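You operate a simulated robot arm through the tools that you are given. There is no shell and no other tool.

You are at the controls of a simulated robot arm. One attempt, no reset.

Task
Clamp the corner post: shut the bar, tap the wedge home, tighten the draw screw.
Fine: use the mallet and put it back; the bar goes first. Set down upright: mallet.

Only the result counts: the job must be done as asked and must still hold three seconds after the hand-in. Knocking over, shifting, dropping, spilling or breaking anything else fails it.

Robot
A 7-joint arm with a two-finger parallel gripper, fixed in place. Base frame: the origin is on the floor under the middle of its stand, x ahead of it, y to its left, z up. Readings come in mm, degrees, newtons and seconds.
It reaches about 1247 mm from its shoulder. Its first joint turns from -132.0 to 132.0 degrees. Payload 3.91 kg.
The tool frame sits at the grasp point between the pads (the TCP): z along the fingers, y along the line on which they close. The tips reach 30 mm beyond it. The gripper opens to 110 mm. The fingers are 20 mm wide and 10 mm thick; the gripper's body (48 by 112 mm) begins 55 mm behind the TCP.
Orientation is told as [roll, pitch, yaw] about the base's x, y, z axes, in that order, counted from this pose: with the fingers straight down and closing along the base's y, the tool's x points along the base's -x, its y along +y and its z along -z.

Tools
- The arm moves only by the tool servo_tool. Its argument "plan" is a list of rows, each a list of 6 numbers: the shift along the tool's x, y, z in mm, then the turn, a rotation vector about the tool's x, y, z in degrees. In form: [[dx, dy, dz, rx, ry, rz], ...]. A call has 1 to 20 rows; each row shifts and turns the commanded pose from where the row before left it, along the tool's axes as they then stand. "gripper" is the gripper command, from -1 (shut) to 1 (fully open), values between in proportion, set as the call begins (left out, the last holds). Each row takes 0.2 s and may step no farther than 50 mm and 8.6 degrees from the row before; otherwise, or with a gripper value out of range, the whole call is refused. A pose out of reach is approached as far as the arm can. The call stops where the force on the tool passes 60 N (or 10 N more than at its start, if that is more) or the arm is blocked; 0.2 s more then pass. The fingers move at their own pace (about 108 mm/s each) and stop on an object; they squeeze with about 28 N. The grip force told is the motor's: it shows also when the fingers shut on nothing. Time passes only in rows, and 0.2 s behind the last, so rows that do not move let the fingers close. The reply holds the time, the measured pose of the TCP, the force on the tool along the base axes, the opening and the grip force, in the units named above and with some noise, with the torque about the TCP (base axes, N m) and any sound that the robot's microphone picked up.
- Cameras (640 x 400 px; columns grow to the right, rows downward): "scene" is fixed at [220.5, -499.6, 1526.3]; the picture's right is [0.94, -0.35, 0.00], its down [-0.09, -0.24, -0.97] and it looks along [0.34, 0.91, -0.25] (base axes); focal length 316 px, centre (320, 200). "wrist" rides on the gripper at [72, 17, -103] in the tool frame; the picture's right is [-0.23, 0.97, 0.00], its down [-0.76, -0.18, -0.62] and it looks along [-0.61, -0.14, 0.78] (tool axes); focal length 222 px, centre (320, 200). There is no depth. A picture from a camera that has moved, and an enlarged one, comes with that camera's place and axes in the base frame and with its lens.
- camera(camera): a new picture of that camera. It takes no simulated time.
- enlarge(camera, box): a new picture of the part [left, top, right, bottom] of that camera's present view, enlarged. It takes no simulated time.
- sign_off(): hands the job in; it is judged then, once.

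Nothing tells you positions but the pictures and the camera data. Unless the task says otherwise, let go and move clear before handing in.

The tools are called after ">>>" as a command line: name --pt "numbers of a row" for each row, then --argument value for the rest, lists and objects as JSON in quotes. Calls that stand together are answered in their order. servo_tool: Moves the arm, as the interface text tells. Its arguments: {"type":"object","properties":{"plan":{"type":"array","items":{"type":"array","items":{"type":"number"}}},"gripper":{"type":"number"}},"required":["plan"]} The other tools are called the same way: camera (camera) takes a picture; enlarge (camera, box) takes an enlarged picture of a part of a camera's view; sign_off () hands the job in.

At the start:

```text
time: 0.0
ee_pos: [667.6, 311.8, 1416.4]
ee_rot: [0.1, 0.0, -0.1]
force: [0.0, 0.6, -0.4]
moment: [0.03, -0.03, 0.02]
grip_width: 109.8
finger_force: 0.1
```

scene: 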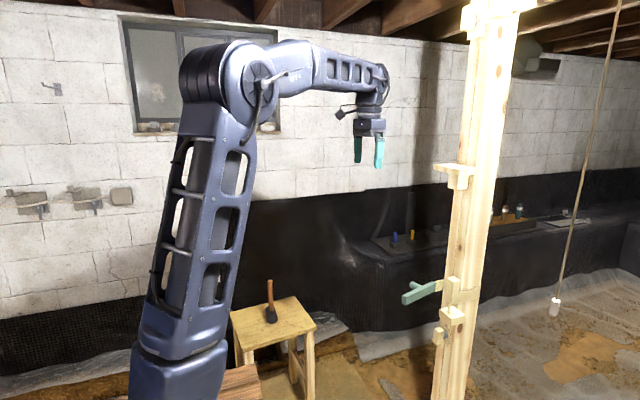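
wrist: 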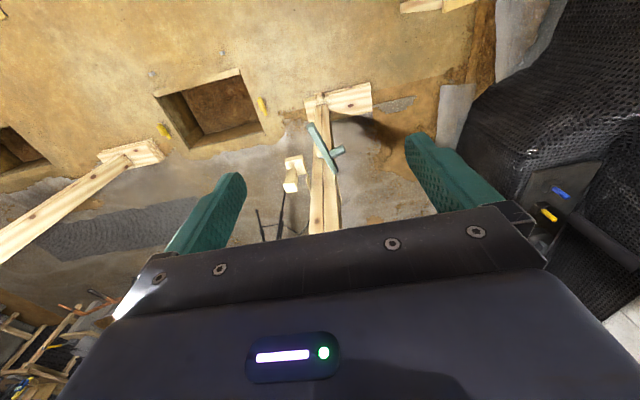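

I see a wooden post on the right with a green bar (lever), brackets and what may be a wedge and a screw, and a stool with a mallet standing on it near the arm's base. I'll look closer at these before moving.

>>> enlarge --camera "scene" --box '[380, 240, 540, 400]'

>>> enlarge --camera "scene" --box '[200, 260, 360, 400]'

>>> enlarge --camera "scene" --box '[400, 140, 540, 260]'

>>> enlarge --camera "wrist" --box '[240, 80, 420, 240]'

```text
2.50 times, centred on (460, 320) of scene
camera zoom: at [220.5, -499.6, 1526.3], right [0.94, -0.35, 0.0], down [-0.09, -0.24, -0.97], along [0.34, 0.91, -0.25], focal length 791 px, centre (-30, -100)
```

zoom: 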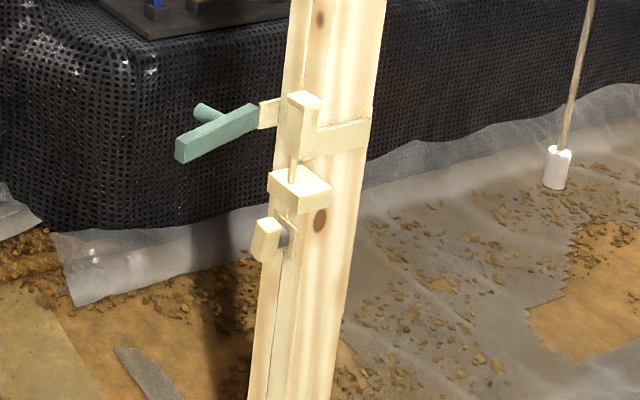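

```text
2.86 times, centred on (280, 330) of scene
camera zoom: at [220.5, -499.6, 1526.3], right [0.94, -0.35, 0.0], down [-0.09, -0.24, -0.97], along [0.34, 0.91, -0.25], focal length 904 px, centre (434, -171)
```

zoom: 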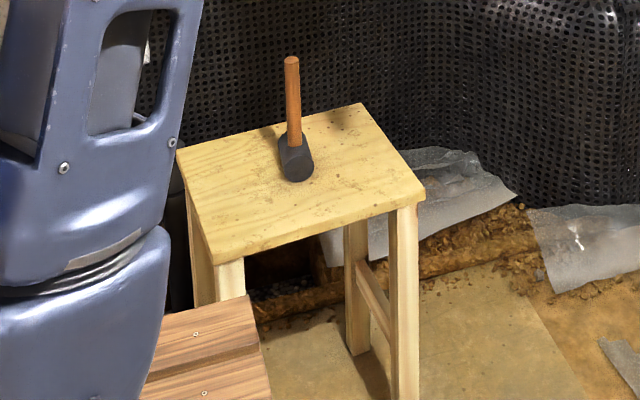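

```text
3.33 times, centred on (470, 200) of scene
camera zoom: at [220.5, -499.6, 1526.3], right [0.94, -0.35, 0.0], down [-0.09, -0.24, -0.97], along [0.34, 0.91, -0.25], focal length 1054 px, centre (-180, 200)
```

zoom: 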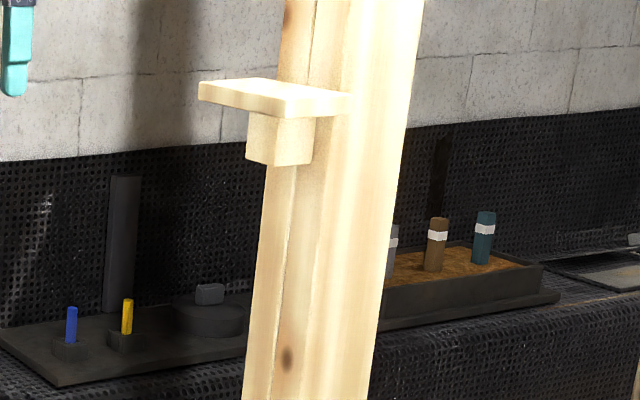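

```text
2.50 times, centred on (330, 160) of wrist
camera zoom: at [595.3, 328.0, 1520.5], right [0.23, 0.97, 0.0], down [0.76, -0.18, 0.62], along [0.61, -0.14, -0.78], focal length 555 px, centre (295, 300)
```

zoom: 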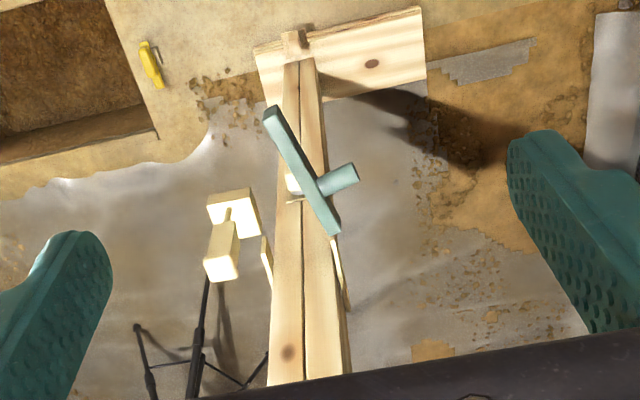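

The green handle is about level at z≈955, running from about (793, 257) to (944, 296) beside the post's front face, with a peg pointing to +y. The wedge, a socket block and what looks like the screw knob are on the post's right side. I'll lower the wrist camera for a closer look.

>>> servo_tool --pt "-10 -2 44 0 0 0" --pt "-10 -2 44 0 0 0" --pt "-10 -2 44 0 0 0" --pt "-10 -2 44 0 0 0" --pt "-10 -2 44 0 0 0" --pt "-10 -2 44 0 0 0"

```text
time: 1.4
ee_pos: [727.0, 299.1, 1152.3]
ee_rot: [0.0, -0.1, 0.1]
force: [0.1, 0.9, 0.8]
moment: [0.02, -0.05, -0.02]
grip_width: 110.1
finger_force: 0.0
```

The arm has moved down in front of the post. Now I'll look from there.

>>> camera --camera "wrist"

>>> enlarge --camera "wrist" --box '[220, 60, 420, 220]'

>>> camera --camera "scene"

```text
taken
camera wrist: at [654.4, 314.7, 1257.3], right [0.23, 0.97, 0.0], down [0.76, -0.18, 0.62], along [0.61, -0.14, -0.78], focal length 222 px, centre (320, 200)
```

wrist: 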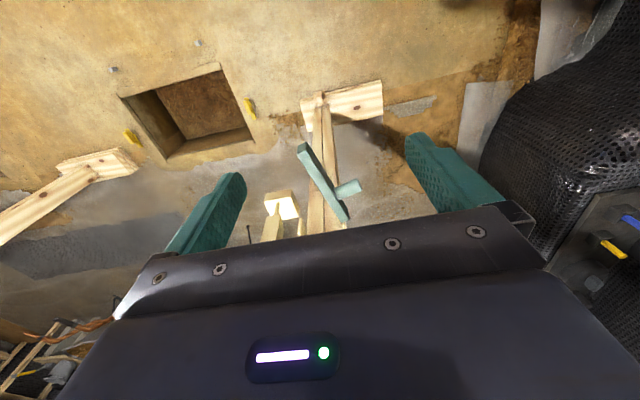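

```text
2.50 times, centred on (320, 140) of wrist
camera zoom: at [654.4, 314.7, 1257.3], right [0.23, 0.97, 0.0], down [0.76, -0.18, 0.62], along [0.61, -0.14, -0.78], focal length 555 px, centre (320, 350)
```

zoom: 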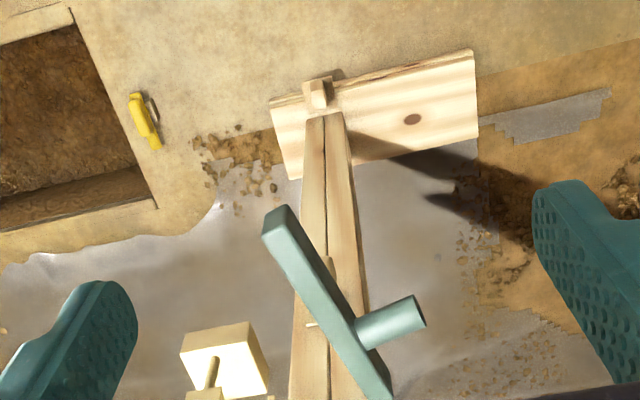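

```text
taken
```

scene: 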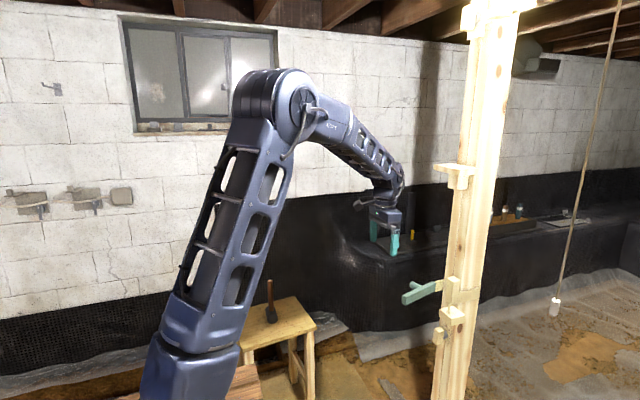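

The gripper's body hides much of the view from above. I'll tip the wrist so the camera looks at the post's front about level, then photograph.

>>> servo_tool --pt "0 0 0 0 -8.4 0" --pt "0 0 0 0 -8.4 0" --pt "0 0 0 0 -8.4 0" --pt "0 0 0 0 -8.4 0" --pt "0 0 0 0 -8.4 0" --pt "0 0 0 0 -8 0" --pt "36.6 -14.75 15.4 0 0 0" --pt "36.6 -14.75 15.4 0 0 0" --pt "36.6 -14.75 15.4 0 0 0" --pt "36.6 -14.75 15.4 0 0 0"

>>> camera --camera "wrist"

>>> enlarge --camera "wrist" --box '[200, 60, 440, 220]'

```text
time: 3.6
ee_pos: [681.7, 241.7, 1000.7]
ee_rot: [0.0, -50.0, -0.1]
force: [-0.3, 0.9, -0.1]
moment: [0.01, -0.01, -0.02]
grip_width: 109.8
finger_force: 0.1
```

```text
taken
camera wrist: at [554.8, 256.6, 1012.2], right [0.15, 0.97, 0.17], down [0.01, -0.18, 0.98], along [0.99, -0.14, -0.04], focal length 222 px, centre (320, 200)
```

wrist: 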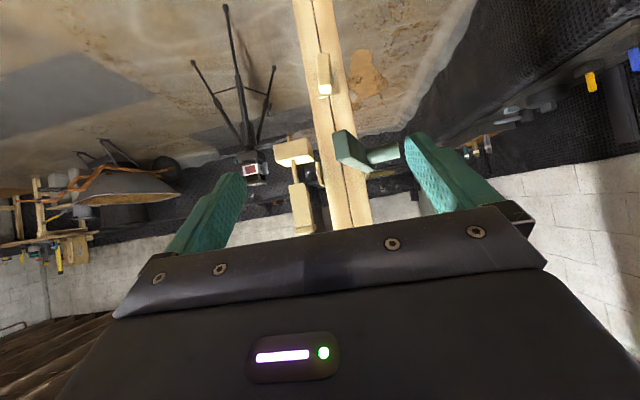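

```text
2.50 times, centred on (320, 140) of wrist
camera zoom: at [554.8, 256.6, 1012.2], right [0.15, 0.97, 0.17], down [0.01, -0.18, 0.98], along [0.99, -0.14, -0.04], focal length 555 px, centre (320, 350)
```

zoom: 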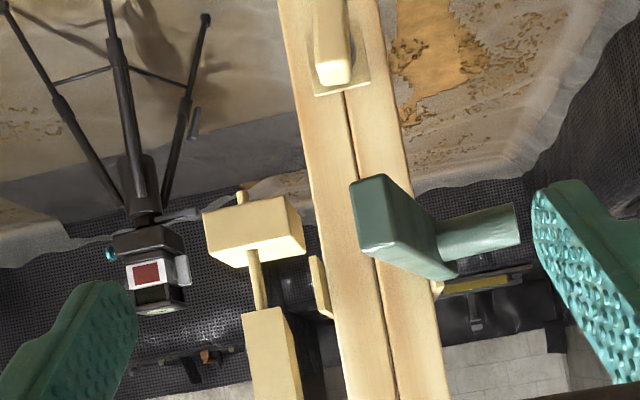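

From the front: the green handle with its peg is at the post's left side, the socket block with the wedge standing above it is at the right (-y) side, and the screw's knob is lower on the front face. I'll enlarge each of these.

>>> enlarge --camera "wrist" --box '[270, 120, 390, 220]'

>>> enlarge --camera "wrist" --box '[280, 40, 380, 120]'

>>> enlarge --camera "scene" --box '[395, 265, 485, 350]'

```text
4.00 times, centred on (330, 170) of wrist
camera zoom: at [554.8, 256.6, 1012.2], right [0.15, 0.97, 0.17], down [0.01, -0.18, 0.98], along [0.99, -0.14, -0.04], focal length 888 px, centre (280, 320)
```

zoom: 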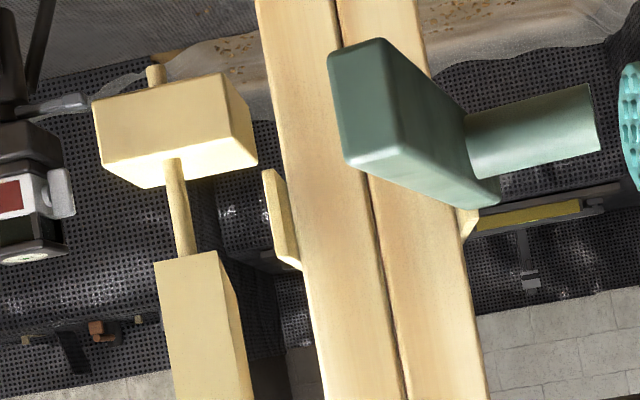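

```text
5.00 times, centred on (330, 80) of wrist
camera zoom: at [554.8, 256.6, 1012.2], right [0.15, 0.97, 0.17], down [0.01, -0.18, 0.98], along [0.99, -0.14, -0.04], focal length 1111 px, centre (270, 800)
```

zoom: 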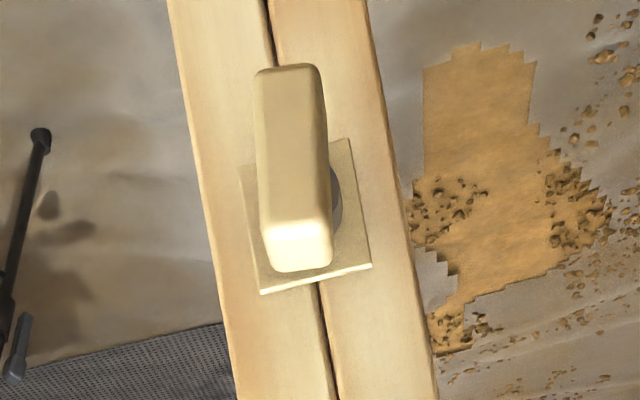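

```text
4.71 times, centred on (440, 308) of scene
camera zoom: at [220.5, -499.6, 1526.3], right [0.94, -0.35, 0.0], down [-0.09, -0.24, -0.97], along [0.34, 0.91, -0.25], focal length 1488 px, centre (-245, -306)
```

zoom: 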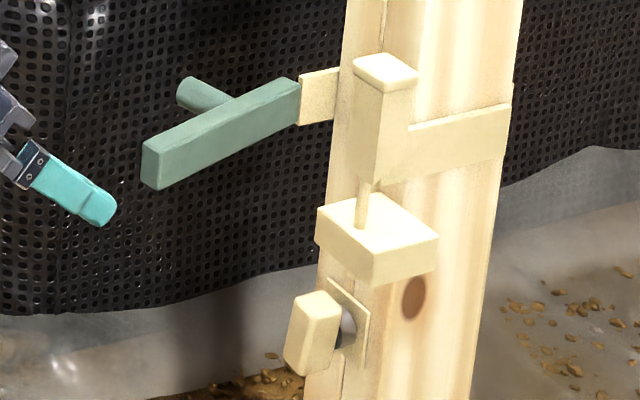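

I make out the layout now. The bar hinges near (950, 296) at z≈949 and swings about a vertical axis across the post's front face (x≈978, y 210–286). The wedge block (bottom z≈966) stands on a rod at about (904, 176) over its socket, and the screw knob is on the front face near z≈775. I'll close the fingers, level them to point forward, and come up on the +y side of the bar.

>>> servo_tool --pt "0 0 0 0 -8 0" --pt "0 0 0 0 -8 0" --pt "0 0 0 0 -8 0" --pt "0 0 0 0 -8 0" --pt "0 0 0 0 -8 0" --pt "17 35 0 0 0 0" --pt "17 35 0 0 0 0" --pt "17 0 40 0 0 0" --pt "0 0 40 0 0 0" --pt "0 0 40 0 0 0" --gripper -1

>>> camera --camera "wrist"

>>> enlarge --camera "scene" --box '[360, 230, 500, 350]'

```text
time: 5.8
ee_pos: [799.9, 309.7, 950.8]
ee_rot: [65.0, -90.1, -65.0]
force: [0.5, -0.7, 0.2]
moment: [0.0, 0.0, -0.02]
grip_width: 0.4
finger_force: 28.6
```

```text
taken
camera wrist: at [695.6, 325.3, 877.8], right [0.0, 0.97, 0.23], down [-0.62, -0.18, 0.76], along [0.78, -0.14, 0.61], focal length 222 px, centre (320, 200)
```

wrist: 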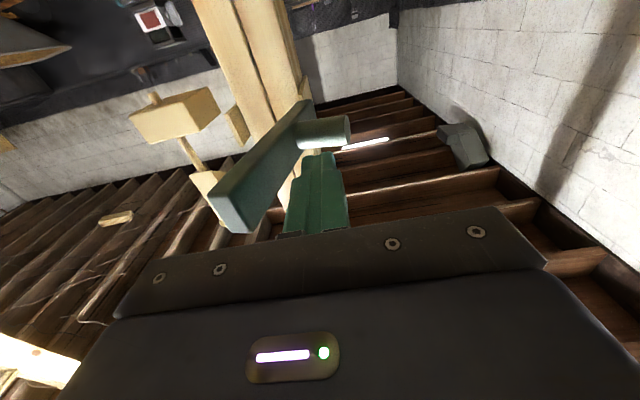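

```text
3.33 times, centred on (430, 290) of scene
camera zoom: at [220.5, -499.6, 1526.3], right [0.94, -0.35, 0.0], down [-0.09, -0.24, -0.97], along [0.34, 0.91, -0.25], focal length 1054 px, centre (-47, -100)
```

zoom: 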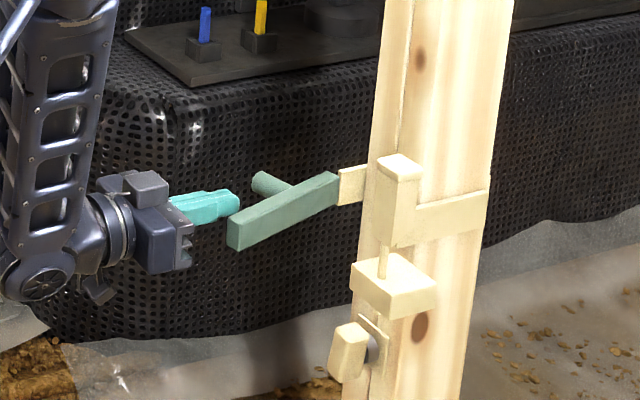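

The closed fingers are now beside the bar, short of the peg. I'll take an enlarged look at the hinge, keeper and socket from this lower angle.

>>> enlarge --camera "wrist" --box '[110, 70, 370, 240]'

```text
2.35 times, centred on (240, 155) of wrist
camera zoom: at [695.6, 325.3, 877.8], right [0.0, 0.97, 0.23], down [-0.62, -0.18, 0.76], along [0.78, -0.14, 0.61], focal length 523 px, centre (508, 306)
```

zoom: 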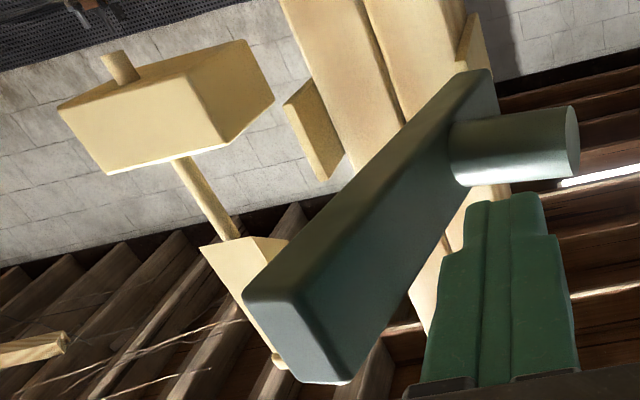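

The path is clear. I'll push the bar toward -y along its arc for the first part and watch the force.

>>> servo_tool --pt "0 -15 0 0 0 0" --pt "0 -12 0 0 0 0" --pt "0 -10 1 0 0 0" --pt "0 -10 3 0 0 0" --pt "0 -10 5 0 0 0" --pt "0 -10 5 0 0 0"

>>> enlarge --camera "scene" --box '[360, 230, 500, 350]'

>>> camera --camera "wrist"

```text
time: 7.2
ee_pos: [813.8, 242.4, 951.2]
ee_rot: [72.2, -90.0, -72.3]
force: [-0.5, -0.4, -0.2]
moment: [-0.02, -0.01, 0.01]
grip_width: 0.0
finger_force: 27.9
```

```text
3.33 times, centred on (430, 290) of scene
camera zoom: at [220.5, -499.6, 1526.3], right [0.94, -0.35, 0.0], down [-0.09, -0.24, -0.97], along [0.34, 0.91, -0.25], focal length 1054 px, centre (-47, -100)
```

zoom: 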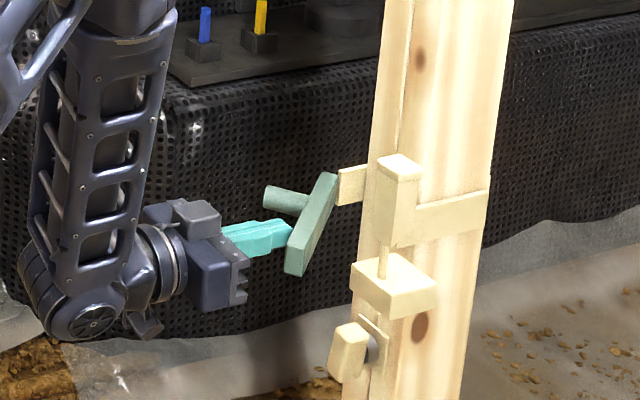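

```text
taken
camera wrist: at [710.8, 258.9, 878.6], right [0.0, 0.97, 0.23], down [-0.62, -0.18, 0.76], along [0.78, -0.14, 0.61], focal length 222 px, centre (320, 200)
```

wrist: 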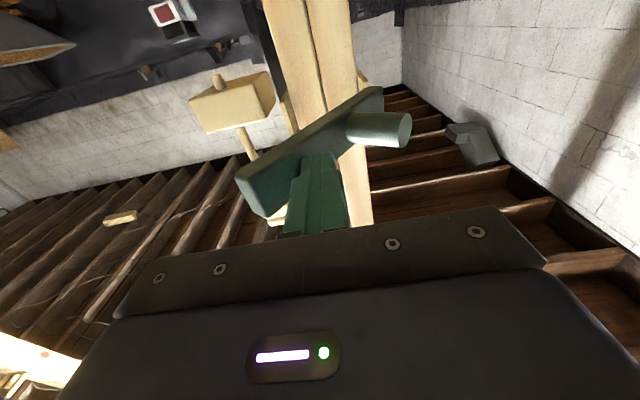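

The bar swings freely with the push. I'll continue along the arc to about 55 degrees, then look.

>>> servo_tool --pt "0 -10 6 0 0 0" --pt "0 -10 7 0 0 0" --pt "0 -7 8 0 0 0" --pt "0 -7 8 0 0 0"

>>> enlarge --camera "scene" --box '[360, 230, 500, 350]'

>>> camera --camera "wrist"

```text
time: 8.2
ee_pos: [844.9, 210.5, 949.8]
ee_rot: [-27.3, -90.0, 27.2]
force: [0.9, -0.1, 0.4]
moment: [0.01, 0.01, -0.03]
grip_width: 0.1
finger_force: 28.1
```

```text
3.33 times, centred on (430, 290) of scene
camera zoom: at [220.5, -499.6, 1526.3], right [0.94, -0.35, 0.0], down [-0.09, -0.24, -0.97], along [0.34, 0.91, -0.25], focal length 1054 px, centre (-47, -100)
```

zoom: 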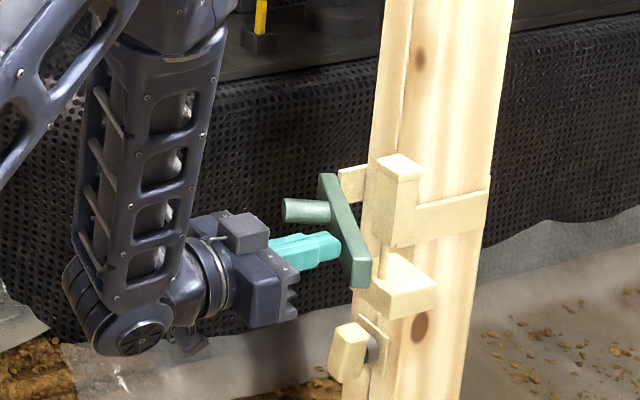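

```text
taken
camera wrist: at [739.6, 225.9, 877.8], right [0.0, 0.97, 0.23], down [-0.62, -0.18, 0.76], along [0.78, -0.14, 0.61], focal length 222 px, centre (320, 200)
```

wrist: 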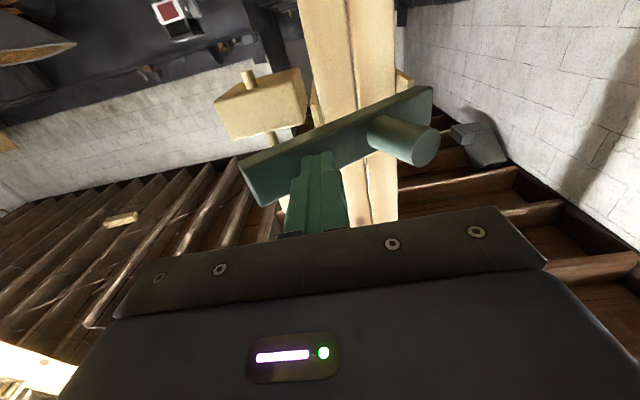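

The bar is now at roughly 55–60 degrees with its tip near the wedge rod. I'll push gently on toward +x in small steps to feel whether it passes.

>>> servo_tool --pt "0 1 6 0 0 0" --pt "0 1 6 0 0 0" --pt "0 1 6 0 0 0" --pt "0 1 6 0 0 0"

>>> enlarge --camera "scene" --box '[395, 265, 485, 350]'

>>> enlarge --camera "wrist" --box '[190, 40, 470, 240]'

```text
time: 9.2
ee_pos: [868.8, 215.0, 950.1]
ee_rot: [-53.9, -90.1, 53.7]
force: [0.6, 0.1, 0.0]
moment: [-0.02, 0.06, -0.02]
grip_width: 0.1
finger_force: 28.1
```

```text
4.71 times, centred on (440, 308) of scene
camera zoom: at [220.5, -499.6, 1526.3], right [0.94, -0.35, 0.0], down [-0.09, -0.24, -0.97], along [0.34, 0.91, -0.25], focal length 1488 px, centre (-245, -306)
```

zoom: 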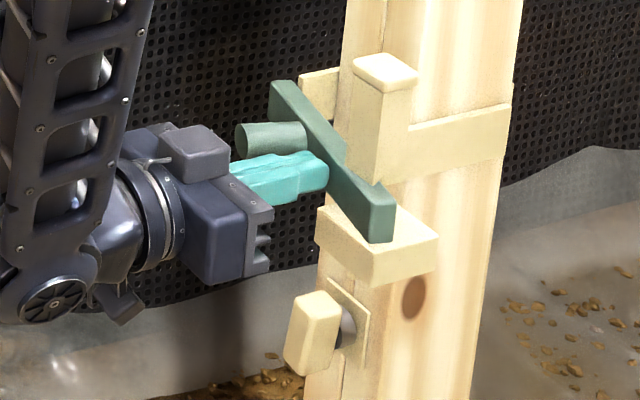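

```text
2.00 times, centred on (330, 140) of wrist
camera zoom: at [765.2, 229.9, 878.1], right [0.0, 0.97, 0.23], down [-0.62, -0.18, 0.76], along [0.78, -0.14, 0.61], focal length 444 px, centre (300, 320)
```

zoom: 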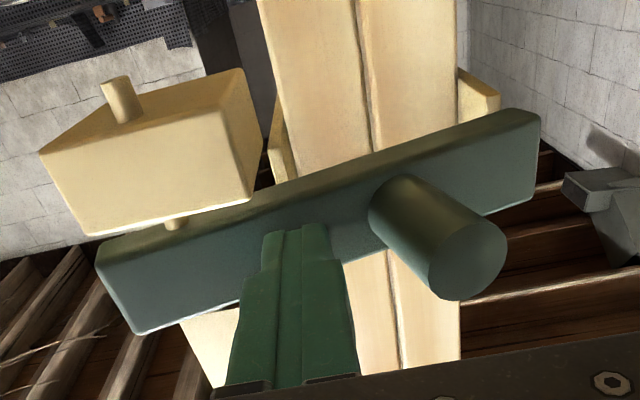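

The bar passes under the wedge and over the socket without resistance, now at about 70 degrees. I'll back off and finish the swing by pushing on the end of the peg toward the post.

>>> servo_tool --pt "0 0 -25 0 0 0" --pt "0 0 -25 0 0 0" --pt "0 23 0 0 0 0" --pt "0 0 15 0 0 0" --pt "0 0 6 0 0 0" --pt "0 0 6 0 0 0" --pt "0 0 6 0 0 0"

>>> enlarge --camera "scene" --box '[395, 265, 485, 350]'

>>> enlarge --camera "wrist" --box '[190, 40, 470, 240]'

```text
time: 10.8
ee_pos: [850.9, 235.5, 950.8]
ee_rot: [-62.6, -90.1, 62.5]
force: [-16.3, -11.8, 1.8]
moment: [-0.01, -0.1, -0.24]
grip_width: 0.0
finger_force: 28.5
```

```text
4.71 times, centred on (440, 308) of scene
camera zoom: at [220.5, -499.6, 1526.3], right [0.94, -0.35, 0.0], down [-0.09, -0.24, -0.97], along [0.34, 0.91, -0.25], focal length 1488 px, centre (-245, -306)
```

zoom: 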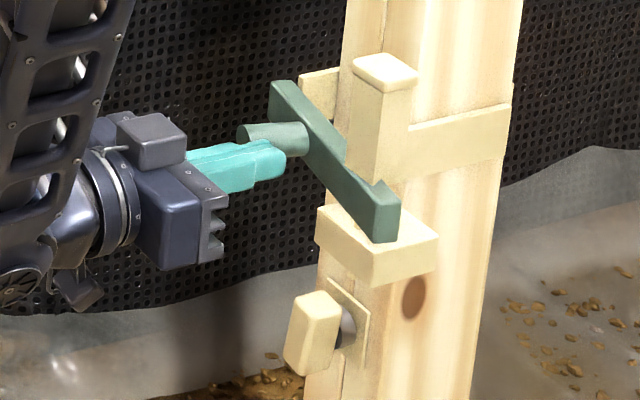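

```text
2.00 times, centred on (330, 140) of wrist
camera zoom: at [747.1, 251.8, 878.3], right [0.0, 0.97, 0.23], down [-0.62, -0.18, 0.76], along [0.78, -0.14, 0.61], focal length 444 px, centre (300, 320)
```

zoom: 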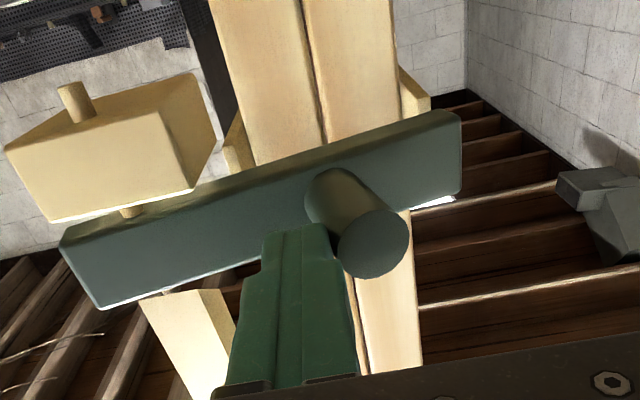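

The push on the peg ran nearly through the hinge, so it gave force but little swing; the bar is at about 74 degrees. I'll go back to pushing between the peg and the wedge, where the lever arm is good.

>>> servo_tool --pt "0 0 -20 0 0 0" --pt "0 -28 0 0 0 0" --pt "0 0 30 0 0 0" --pt "0 0 5 0 0 0" --pt "0 0 5 0 0 0"

>>> enlarge --camera "wrist" --box '[190, 40, 470, 240]'

>>> enlarge --camera "scene" --box '[395, 265, 485, 350]'

```text
time: 12.0
ee_pos: [871.7, 208.4, 949.2]
ee_rot: [-46.4, -90.0, 46.3]
force: [-0.7, 0.3, 0.1]
moment: [0.0, 0.01, 0.01]
grip_width: 0.0
finger_force: 28.5
```

```text
2.00 times, centred on (330, 140) of wrist
camera zoom: at [767.0, 224.5, 877.8], right [0.0, 0.97, 0.23], down [-0.62, -0.18, 0.76], along [0.78, -0.14, 0.61], focal length 444 px, centre (300, 320)
```

zoom: 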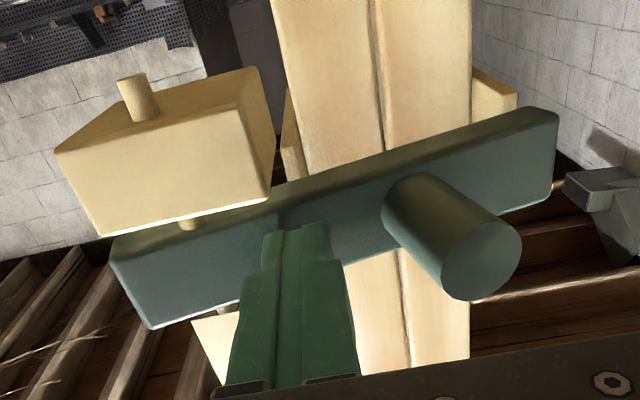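

```text
4.71 times, centred on (440, 308) of scene
camera zoom: at [220.5, -499.6, 1526.3], right [0.94, -0.35, 0.0], down [-0.09, -0.24, -0.97], along [0.34, 0.91, -0.25], focal length 1488 px, centre (-245, -306)
```

zoom: 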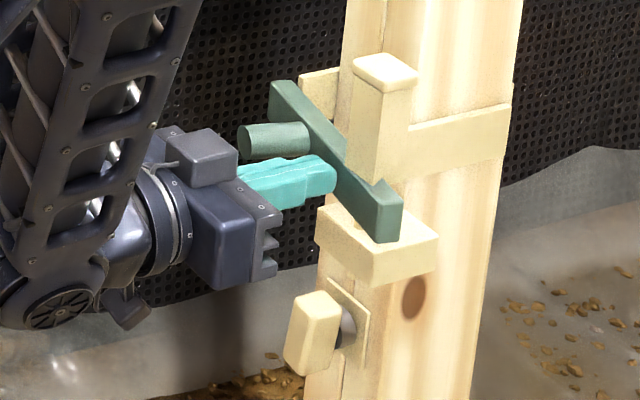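

No resistance here yet. I'll keep stepping toward the post.

>>> servo_tool --pt "0 0 5 0 0 0" --pt "0 0 5 0 0 0" --pt "0 0 5 0 0 0"

>>> enlarge --camera "wrist" --box '[190, 40, 470, 240]'

>>> enlarge --camera "scene" --box '[395, 265, 485, 350]'

```text
time: 12.8
ee_pos: [887.1, 210.3, 950.0]
ee_rot: [52.6, -89.9, -52.6]
force: [-0.3, -0.6, -0.1]
moment: [0.01, -0.01, -0.01]
grip_width: 0.1
finger_force: 28.8
```

```text
2.00 times, centred on (330, 140) of wrist
camera zoom: at [783.0, 224.9, 877.4], right [0.0, 0.97, 0.23], down [-0.62, -0.18, 0.76], along [0.78, -0.14, 0.61], focal length 444 px, centre (300, 320)
```

zoom: 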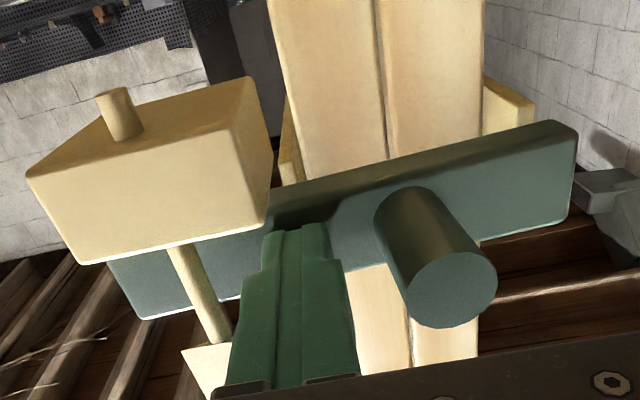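

```text
4.71 times, centred on (440, 308) of scene
camera zoom: at [220.5, -499.6, 1526.3], right [0.94, -0.35, 0.0], down [-0.09, -0.24, -0.97], along [0.34, 0.91, -0.25], focal length 1488 px, centre (-245, -306)
```

zoom: 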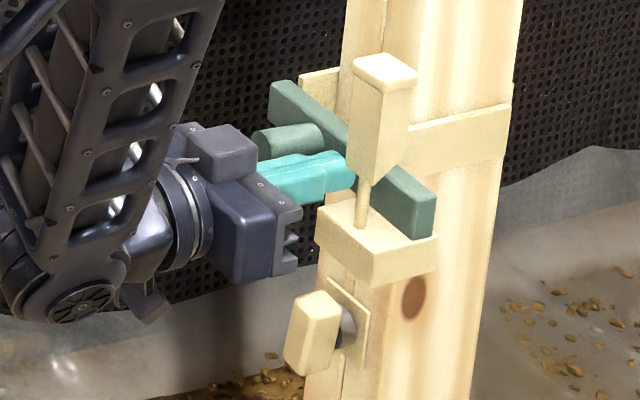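

The bar has passed behind the rod (the rod doesn't obstruct it), now at about 84 degrees. A few more small steps should bring it to its stop.

>>> servo_tool --pt "0 0 4 0 0 0" --pt "0 0 4 0 0 0" --pt "0 0 4 0 0 0" --pt "0 0 4 0 0 0"

>>> enlarge --camera "wrist" --box '[190, 40, 470, 240]'

>>> enlarge --camera "scene" --box '[395, 265, 485, 350]'

```text
time: 13.6
ee_pos: [893.7, 208.2, 948.9]
ee_rot: [-12.6, -89.8, 12.7]
force: [-34.3, -9.6, 11.7]
moment: [0.07, -0.73, -0.28]
grip_width: 0.0
finger_force: 28.2
stopped in row 3: the force on the tool passed its limit at 71 N (the readings are from after the stop); the commanded pose is now the measured one
```

```text
2.00 times, centred on (330, 140) of wrist
camera zoom: at [789.5, 224.4, 877.1], right [0.0, 0.97, 0.23], down [-0.62, -0.18, 0.76], along [0.78, -0.14, 0.6], focal length 444 px, centre (300, 320)
```

zoom: 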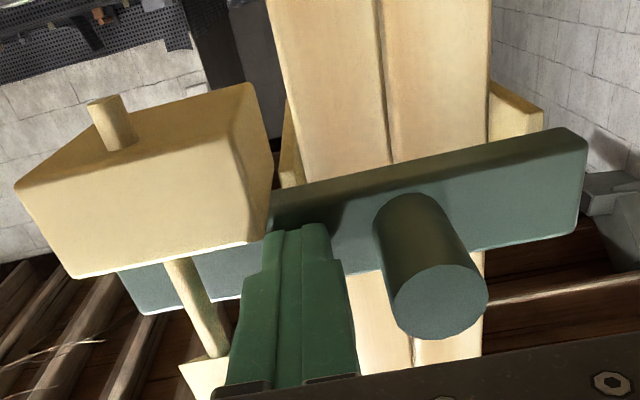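

```text
4.71 times, centred on (440, 308) of scene
camera zoom: at [220.5, -499.6, 1526.3], right [0.94, -0.35, 0.0], down [-0.09, -0.24, -0.97], along [0.34, 0.91, -0.25], focal length 1488 px, centre (-245, -306)
```

zoom: 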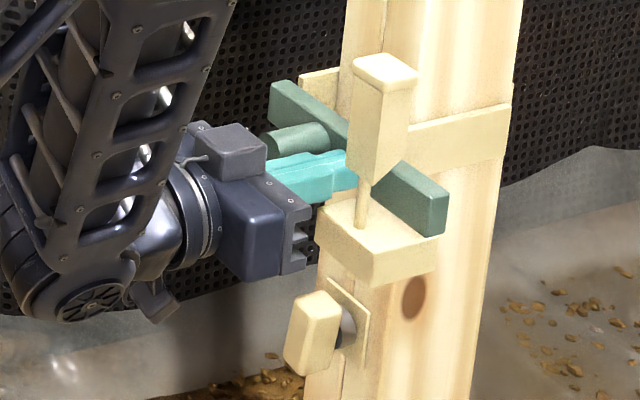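

It met a firm stop with the bar nearly parallel to the post's face. I'll back off and check that it stays shut.

>>> servo_tool --pt "0 0 -15 0 0 0" --pt "0 0 -30 0 0 0" --pt "0 0 -45 0 0 0" --pt "0 0 -45 0 0 0" --pt "0 0 0 0 0 0"

>>> enlarge --camera "wrist" --box '[190, 40, 470, 240]'

>>> enlarge --camera "scene" --box '[395, 265, 485, 350]'

```text
time: 14.8
ee_pos: [762.7, 206.2, 948.1]
ee_rot: [-10.5, -89.7, 10.6]
force: [-0.6, 0.1, -0.1]
moment: [-0.02, 0.01, -0.01]
grip_width: 0.1
finger_force: 27.7
```

```text
2.00 times, centred on (330, 140) of wrist
camera zoom: at [656.9, 222.9, 876.1], right [0.0, 0.97, 0.23], down [-0.62, -0.18, 0.76], along [0.78, -0.14, 0.6], focal length 444 px, centre (300, 320)
```

zoom: 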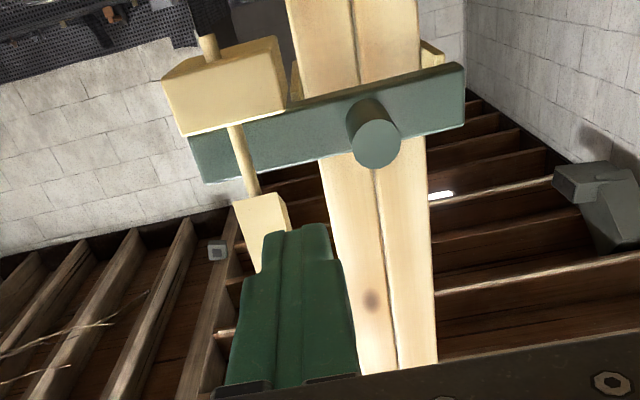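

```text
4.71 times, centred on (440, 308) of scene
camera zoom: at [220.5, -499.6, 1526.3], right [0.94, -0.35, 0.0], down [-0.09, -0.24, -0.97], along [0.34, 0.91, -0.25], focal length 1488 px, centre (-245, -306)
```

zoom: 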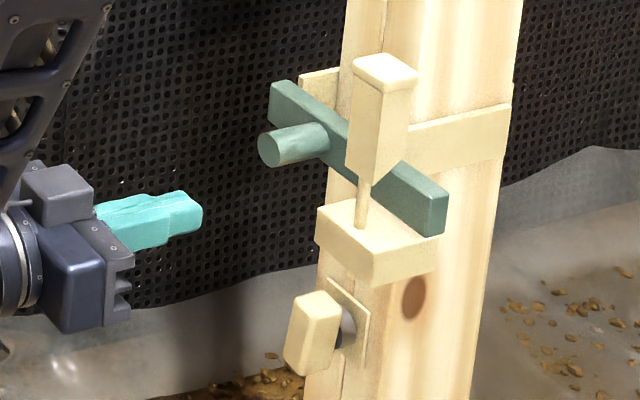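

The bar stays shut, lying across the front under the wedge. To be sure it's at its own stop and the finger didn't merely touch something else, I'll press lightly on the peg end, which I place near (890, 246, 954).

>>> servo_tool --pt "-3 38 20 0 0 0" --pt "0 0 40 0 0 0" --pt "0 0 20 0 0 0" --pt "0 0 5 0 0 0" --pt "0 0 5 0 0 0" --pt "0 0 5 0 0 0" --pt "0 0 5 0 0 0" --pt "0 0 5 0 0 0" --pt "0 0 5 0 0 0"

>>> enlarge --camera "scene" --box '[395, 265, 485, 350]'

```text
time: 16.2
ee_pos: [852.9, 246.9, 951.2]
ee_rot: [-17.2, -89.6, 17.3]
force: [-26.4, -8.7, 10.9]
moment: [0.04, -0.5, -0.39]
grip_width: 0.0
finger_force: 28.0
stopped in row 7: the force on the tool passed its limit at 76 N (the readings are from after the stop); the commanded pose is now the measured one
```

```text
4.71 times, centred on (440, 308) of scene
camera zoom: at [220.5, -499.6, 1526.3], right [0.94, -0.35, 0.0], down [-0.09, -0.24, -0.97], along [0.34, 0.91, -0.25], focal length 1488 px, centre (-245, -306)
```

zoom: 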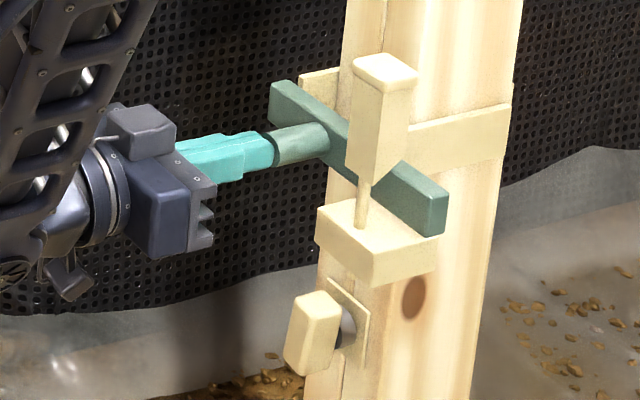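

The peg end is hard against its stop with no further movement, so the bar is shut. Next is the mallet: I'll back away, rise, turn the fingers down and then swing toward the stool for a look.

>>> servo_tool --pt "0 0 -40 0 0 0" --pt "0 0 -50 0 0 0" --pt "0 0 -50 0 0 0" --pt "-50 0 0 0 0 0" --pt "-50 0 0 0 0 0" --pt "-50 0 0 0 0 0" --pt "-50 0 0 0 0 0" --pt "0 0 0 0 8.2 0" --pt "0 0 0 0 8.2 0" --pt "0 0 0 0 8.2 0" --pt "0 0 0 0 8.2 0" --pt "0 0 0 0 8.2 0" --pt "0 0 0 0 8.2 0" --pt "0 0 0 0 8.2 0" --pt "0 0 0 0 8.2 0" --pt "0 0 0 0 8.2 0" --pt "0 0 0 0 8.2 0" --pt "0 0 0 0 7.6 0"

>>> enlarge --camera "scene" --box '[395, 265, 485, 350]'

```text
time: 20.0
ee_pos: [713.9, 246.9, 1152.6]
ee_rot: [-0.1, 0.1, 0.2]
force: [-0.6, 0.4, 0.0]
moment: [-0.01, -0.03, -0.01]
grip_width: 0.0
finger_force: 27.6
```

```text
4.71 times, centred on (440, 308) of scene
camera zoom: at [220.5, -499.6, 1526.3], right [0.94, -0.35, 0.0], down [-0.09, -0.24, -0.97], along [0.34, 0.91, -0.25], focal length 1488 px, centre (-245, -306)
```

zoom: 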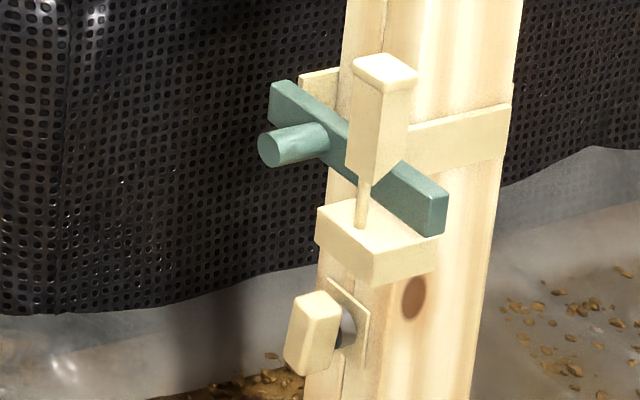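

The bar holds shut. Now I'll move back and turn the wrist about 90 degrees so its camera looks toward the stool.

>>> servo_tool --pt "48 13 -7 0 0 0" --pt "48 13 -7 0 0 0" --pt "48 13 -7 0 0 0" --pt "48 13 -7 0 0 0" --pt "0 0 0 0 0 -8.5" --pt "0 0 0 0 0 -8.5" --pt "0 0 0 0 0 -8.5" --pt "0 0 0 0 0 -8.5" --pt "0 0 0 0 0 -8.5" --pt "0 0 0 0 0 -8.5" --pt "0 0 0 0 0 -8.5" --pt "0 0 0 0 0 -8.5" --pt "0 0 0 0 0 -8.5" --pt "0 0 0 0 0 -8.5" --gripper 1

>>> camera --camera "wrist"

>>> camera --camera "scene"

```text
refused: row 1 steps farther than a row can; nothing moved
```

```text
taken
camera wrist: at [640.7, 263.4, 1255.0], right [0.22, 0.97, 0.0], down [0.76, -0.17, 0.62], along [0.61, -0.14, -0.78], focal length 222 px, centre (320, 200)
```

wrist: 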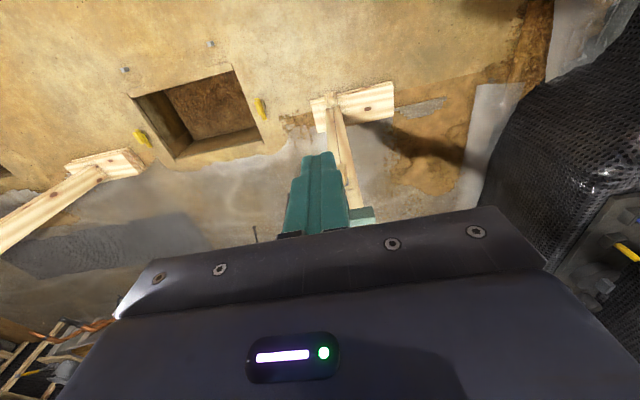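

```text
taken
```

scene: 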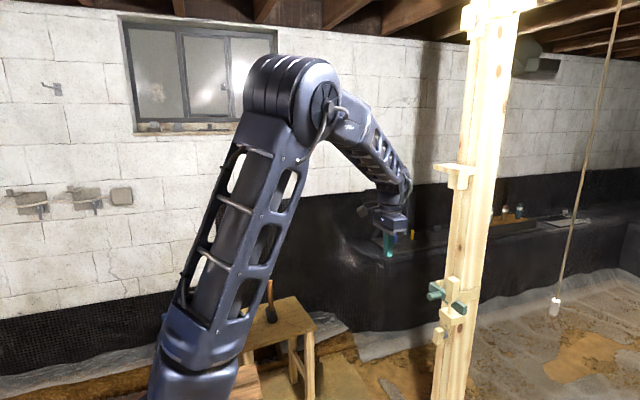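

The first row was slightly over the 50 mm step limit, so nothing moved. I'll repeat the move with shorter steps.

>>> servo_tool --pt "40 12 -7 0 0 0" --pt "40 12 -7 0 0 0" --pt "40 12 -7 0 0 0" --pt "40 12 -7 0 0 0" --pt "40 12 0 0 0 0" --pt "0 0 0 0 0 -8.5" --pt "0 0 0 0 0 -8.5" --pt "0 0 0 0 0 -8.5" --pt "0 0 0 0 0 -8.5" --pt "0 0 0 0 0 -8.5" --pt "0 0 0 0 0 -8.5" --pt "0 0 0 0 0 -8.5" --pt "0 0 0 0 0 -8.5" --pt "0 0 0 0 0 -8.5" --pt "0 0 0 0 0 -8.5" --gripper 1

>>> camera --camera "wrist"

>>> camera --camera "scene"

```text
time: 23.2
ee_pos: [513.4, 307.2, 1179.9]
ee_rot: [0.0, 0.1, 85.3]
force: [0.2, 0.1, 1.3]
moment: [0.0, -0.01, 0.01]
grip_width: 110.0
finger_force: 0.1
```

```text
taken
camera wrist: at [489.7, 235.8, 1282.7], right [-0.95, 0.31, 0.0], down [0.24, 0.75, 0.62], along [0.19, 0.59, -0.78], focal length 222 px, centre (320, 200)
```

wrist: 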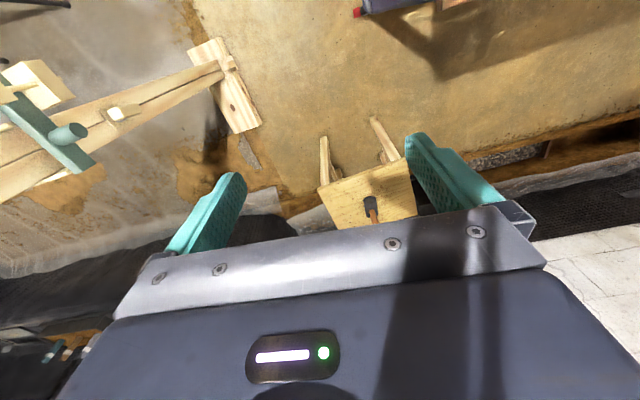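

```text
taken
```

scene: 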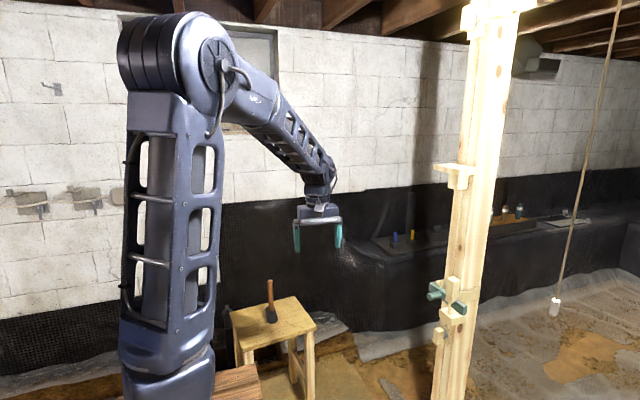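

Triangulating the two views puts the mallet's head at about (468, 817, 615) on the stool with the handle standing up to z≈798. I'll approach for a closer look.

>>> servo_tool --pt "0 0 0 0 0 -4.7" --pt "-34.5 9.8 27.1 0 0 0" --pt "-34.5 9.8 27.1 0 0 0" --pt "-34.5 9.8 27.1 0 0 0" --pt "-34.5 9.8 27.1 0 0 0" --pt "-34.5 9.8 27.1 0 0 0" --pt "-34.5 9.8 27.1 0 0 0" --pt "-34.5 9.8 27.1 0 0 0" --pt "-34.5 9.8 27.1 0 0 0" --pt "-34.5 9.8 27.1 0 0 0" --pt "-34.5 9.8 27.1 0 0 0" --pt "0 0 0 0 0 0"

>>> camera --camera "wrist"

>>> camera --camera "scene"

```text
time: 25.8
ee_pos: [416.8, 651.9, 907.2]
ee_rot: [0.0, 0.1, 89.8]
force: [-0.9, -0.1, -0.2]
moment: [-0.01, -0.03, 0.01]
grip_width: 109.9
finger_force: 0.1
```

```text
taken
camera wrist: at [398.1, 579.1, 1010.7], right [-0.97, 0.23, 0.0], down [0.18, 0.76, 0.62], along [0.14, 0.6, -0.78], focal length 222 px, centre (320, 200)
```

wrist: 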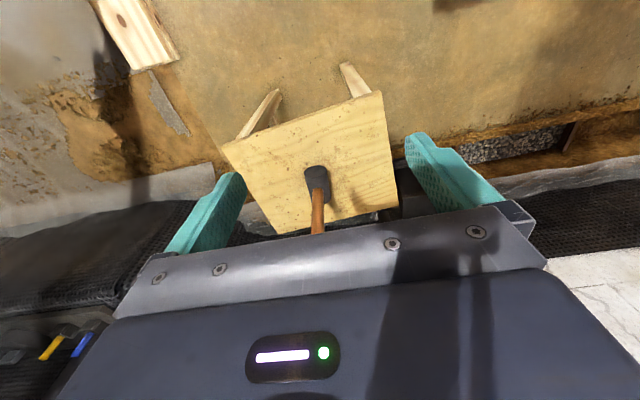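

```text
taken
```

scene: 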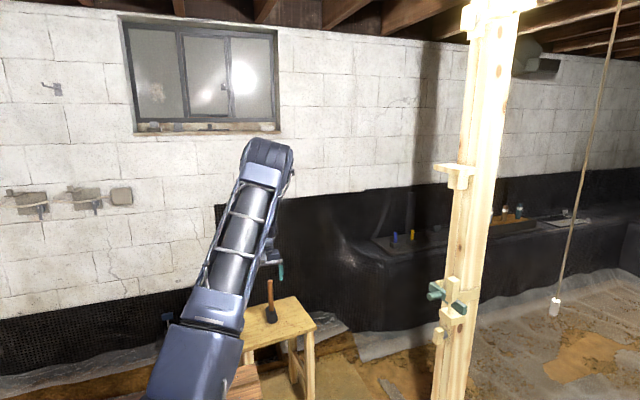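

The mallet is in view between the fingers. I'll enlarge it from both cameras.

>>> enlarge --camera "wrist" --box '[260, 140, 380, 240]'

>>> enlarge --camera "scene" --box '[230, 260, 330, 350]'

```text
4.00 times, centred on (320, 190) of wrist
camera zoom: at [398.1, 579.1, 1010.7], right [-0.97, 0.23, 0.0], down [0.18, 0.76, 0.62], along [0.14, 0.6, -0.78], focal length 888 px, centre (320, 240)
```

zoom: 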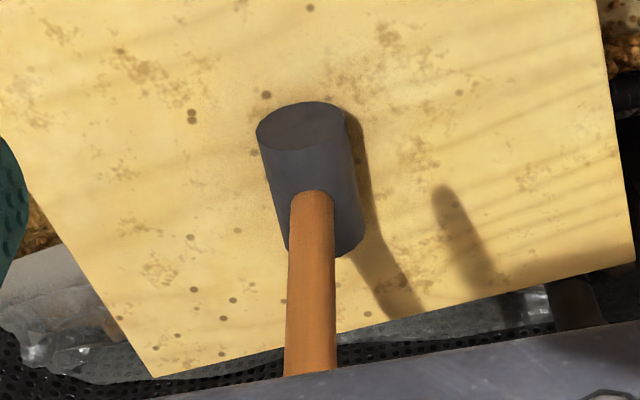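

```text
4.44 times, centred on (280, 305) of scene
camera zoom: at [220.5, -499.6, 1526.3], right [0.94, -0.35, 0.0], down [-0.09, -0.24, -0.97], along [0.34, 0.91, -0.25], focal length 1406 px, centre (498, -267)
```

zoom: 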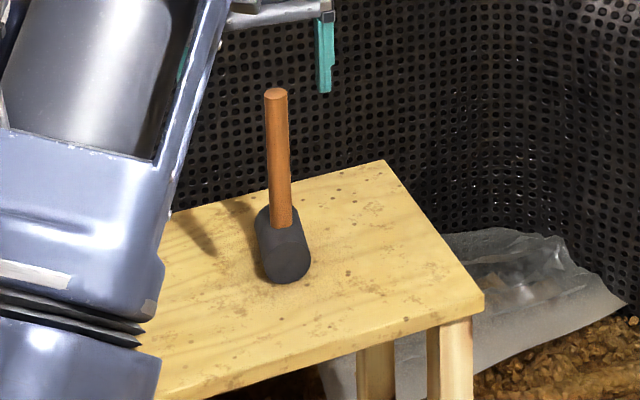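

The mallet stands on its head (cylinder about 46 mm across, axis along y), with a handle about 20 mm thick at x≈463, y≈835, from z≈636 to 792. A shelf sits on the post above the wedge, so I'll hold the handle with fingers horizontal rather than from above. I'll back off, turn the fingers to point along +y and come in at handle height.

>>> servo_tool --pt "30 -15 0 0 0 0" --pt "30 -15 0 0 0 0" --pt "0 -16 0 0 -8.2 0" --pt "0 0 0 0 -8.2 0" --pt "0 0 0 0 -8.2 0" --pt "0 0 0 0 -8.2 0" --pt "0 0 0 0 -8.2 0" --pt "0 0 0 0 -8.2 0" --pt "0 0 0 0 -8.2 0" --pt "0 0 0 0 -8.2 0" --pt "0 0 0 0 -8.2 0" --pt "0 0 0 0 -8.2 0" --pt "0 0 0 0 -8 0" --pt "0 0 0 0 0 0"

>>> camera --camera "wrist"

>>> camera --camera "scene"

```text
time: 28.8
ee_pos: [462.7, 592.5, 906.5]
ee_rot: [31.1, -90.0, 58.7]
force: [0.5, 0.4, 0.6]
moment: [0.0, -0.03, -0.02]
grip_width: 110.0
finger_force: 0.2
```

```text
taken
camera wrist: at [444.5, 487.6, 835.2], right [-0.97, 0.0, 0.23], down [0.18, -0.62, 0.76], along [0.14, 0.78, 0.61], focal length 222 px, centre (320, 200)
```

wrist: 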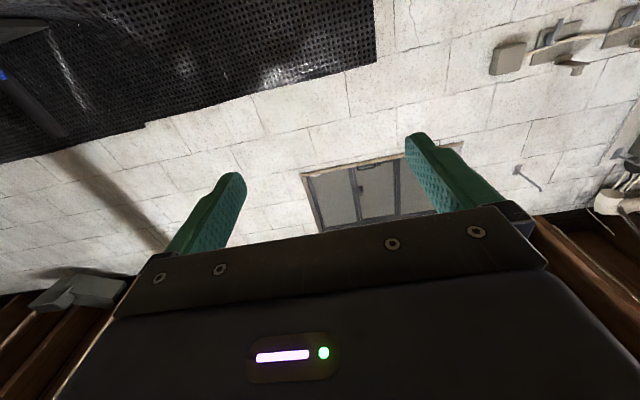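

```text
taken
```

scene: 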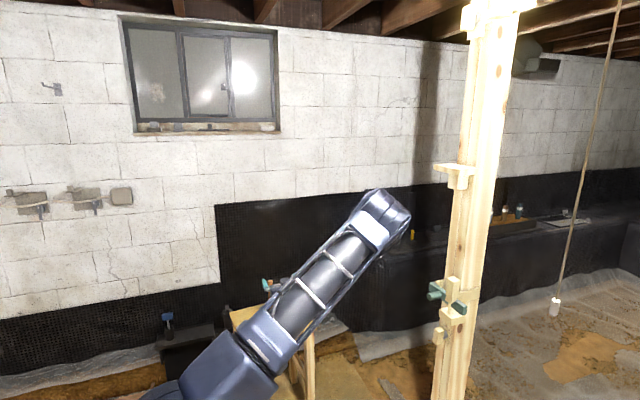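

The fingers now point along +y at x≈463. I'll descend to handle height, still well short of the mallet, and look.

>>> servo_tool --pt "40 0 0 0 0 0" --pt "40 0 0 0 0 0" --pt "40 0 0 0 0 0" --pt "41 0 0 0 0 0" --pt "0 0 40 0 0 0" --pt "0 0 40 0 0 0" --pt "0 0 0 0 0 0"

>>> camera --camera "wrist"

>>> camera --camera "scene"

```text
time: 30.4
ee_pos: [461.7, 669.3, 747.2]
ee_rot: [10.6, -89.9, 79.3]
force: [0.2, -0.1, -0.6]
moment: [0.0, 0.01, 0.02]
grip_width: 110.1
finger_force: 0.1
```

```text
taken
camera wrist: at [443.6, 564.9, 674.8], right [-0.97, 0.0, 0.23], down [0.18, -0.62, 0.76], along [0.14, 0.78, 0.6], focal length 222 px, centre (320, 200)
```

wrist: 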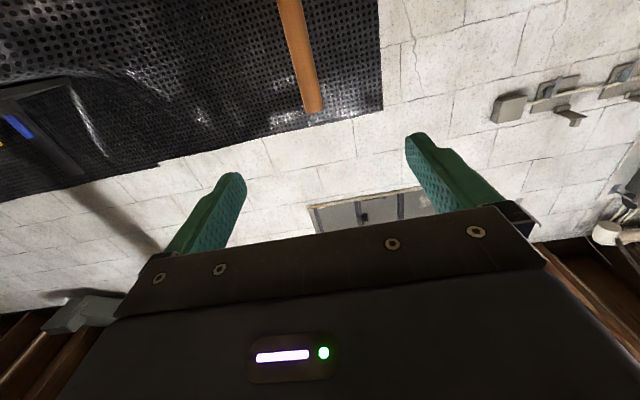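

```text
taken
```

scene: 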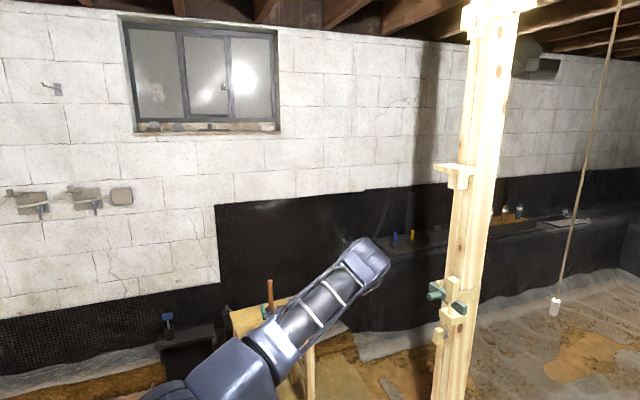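

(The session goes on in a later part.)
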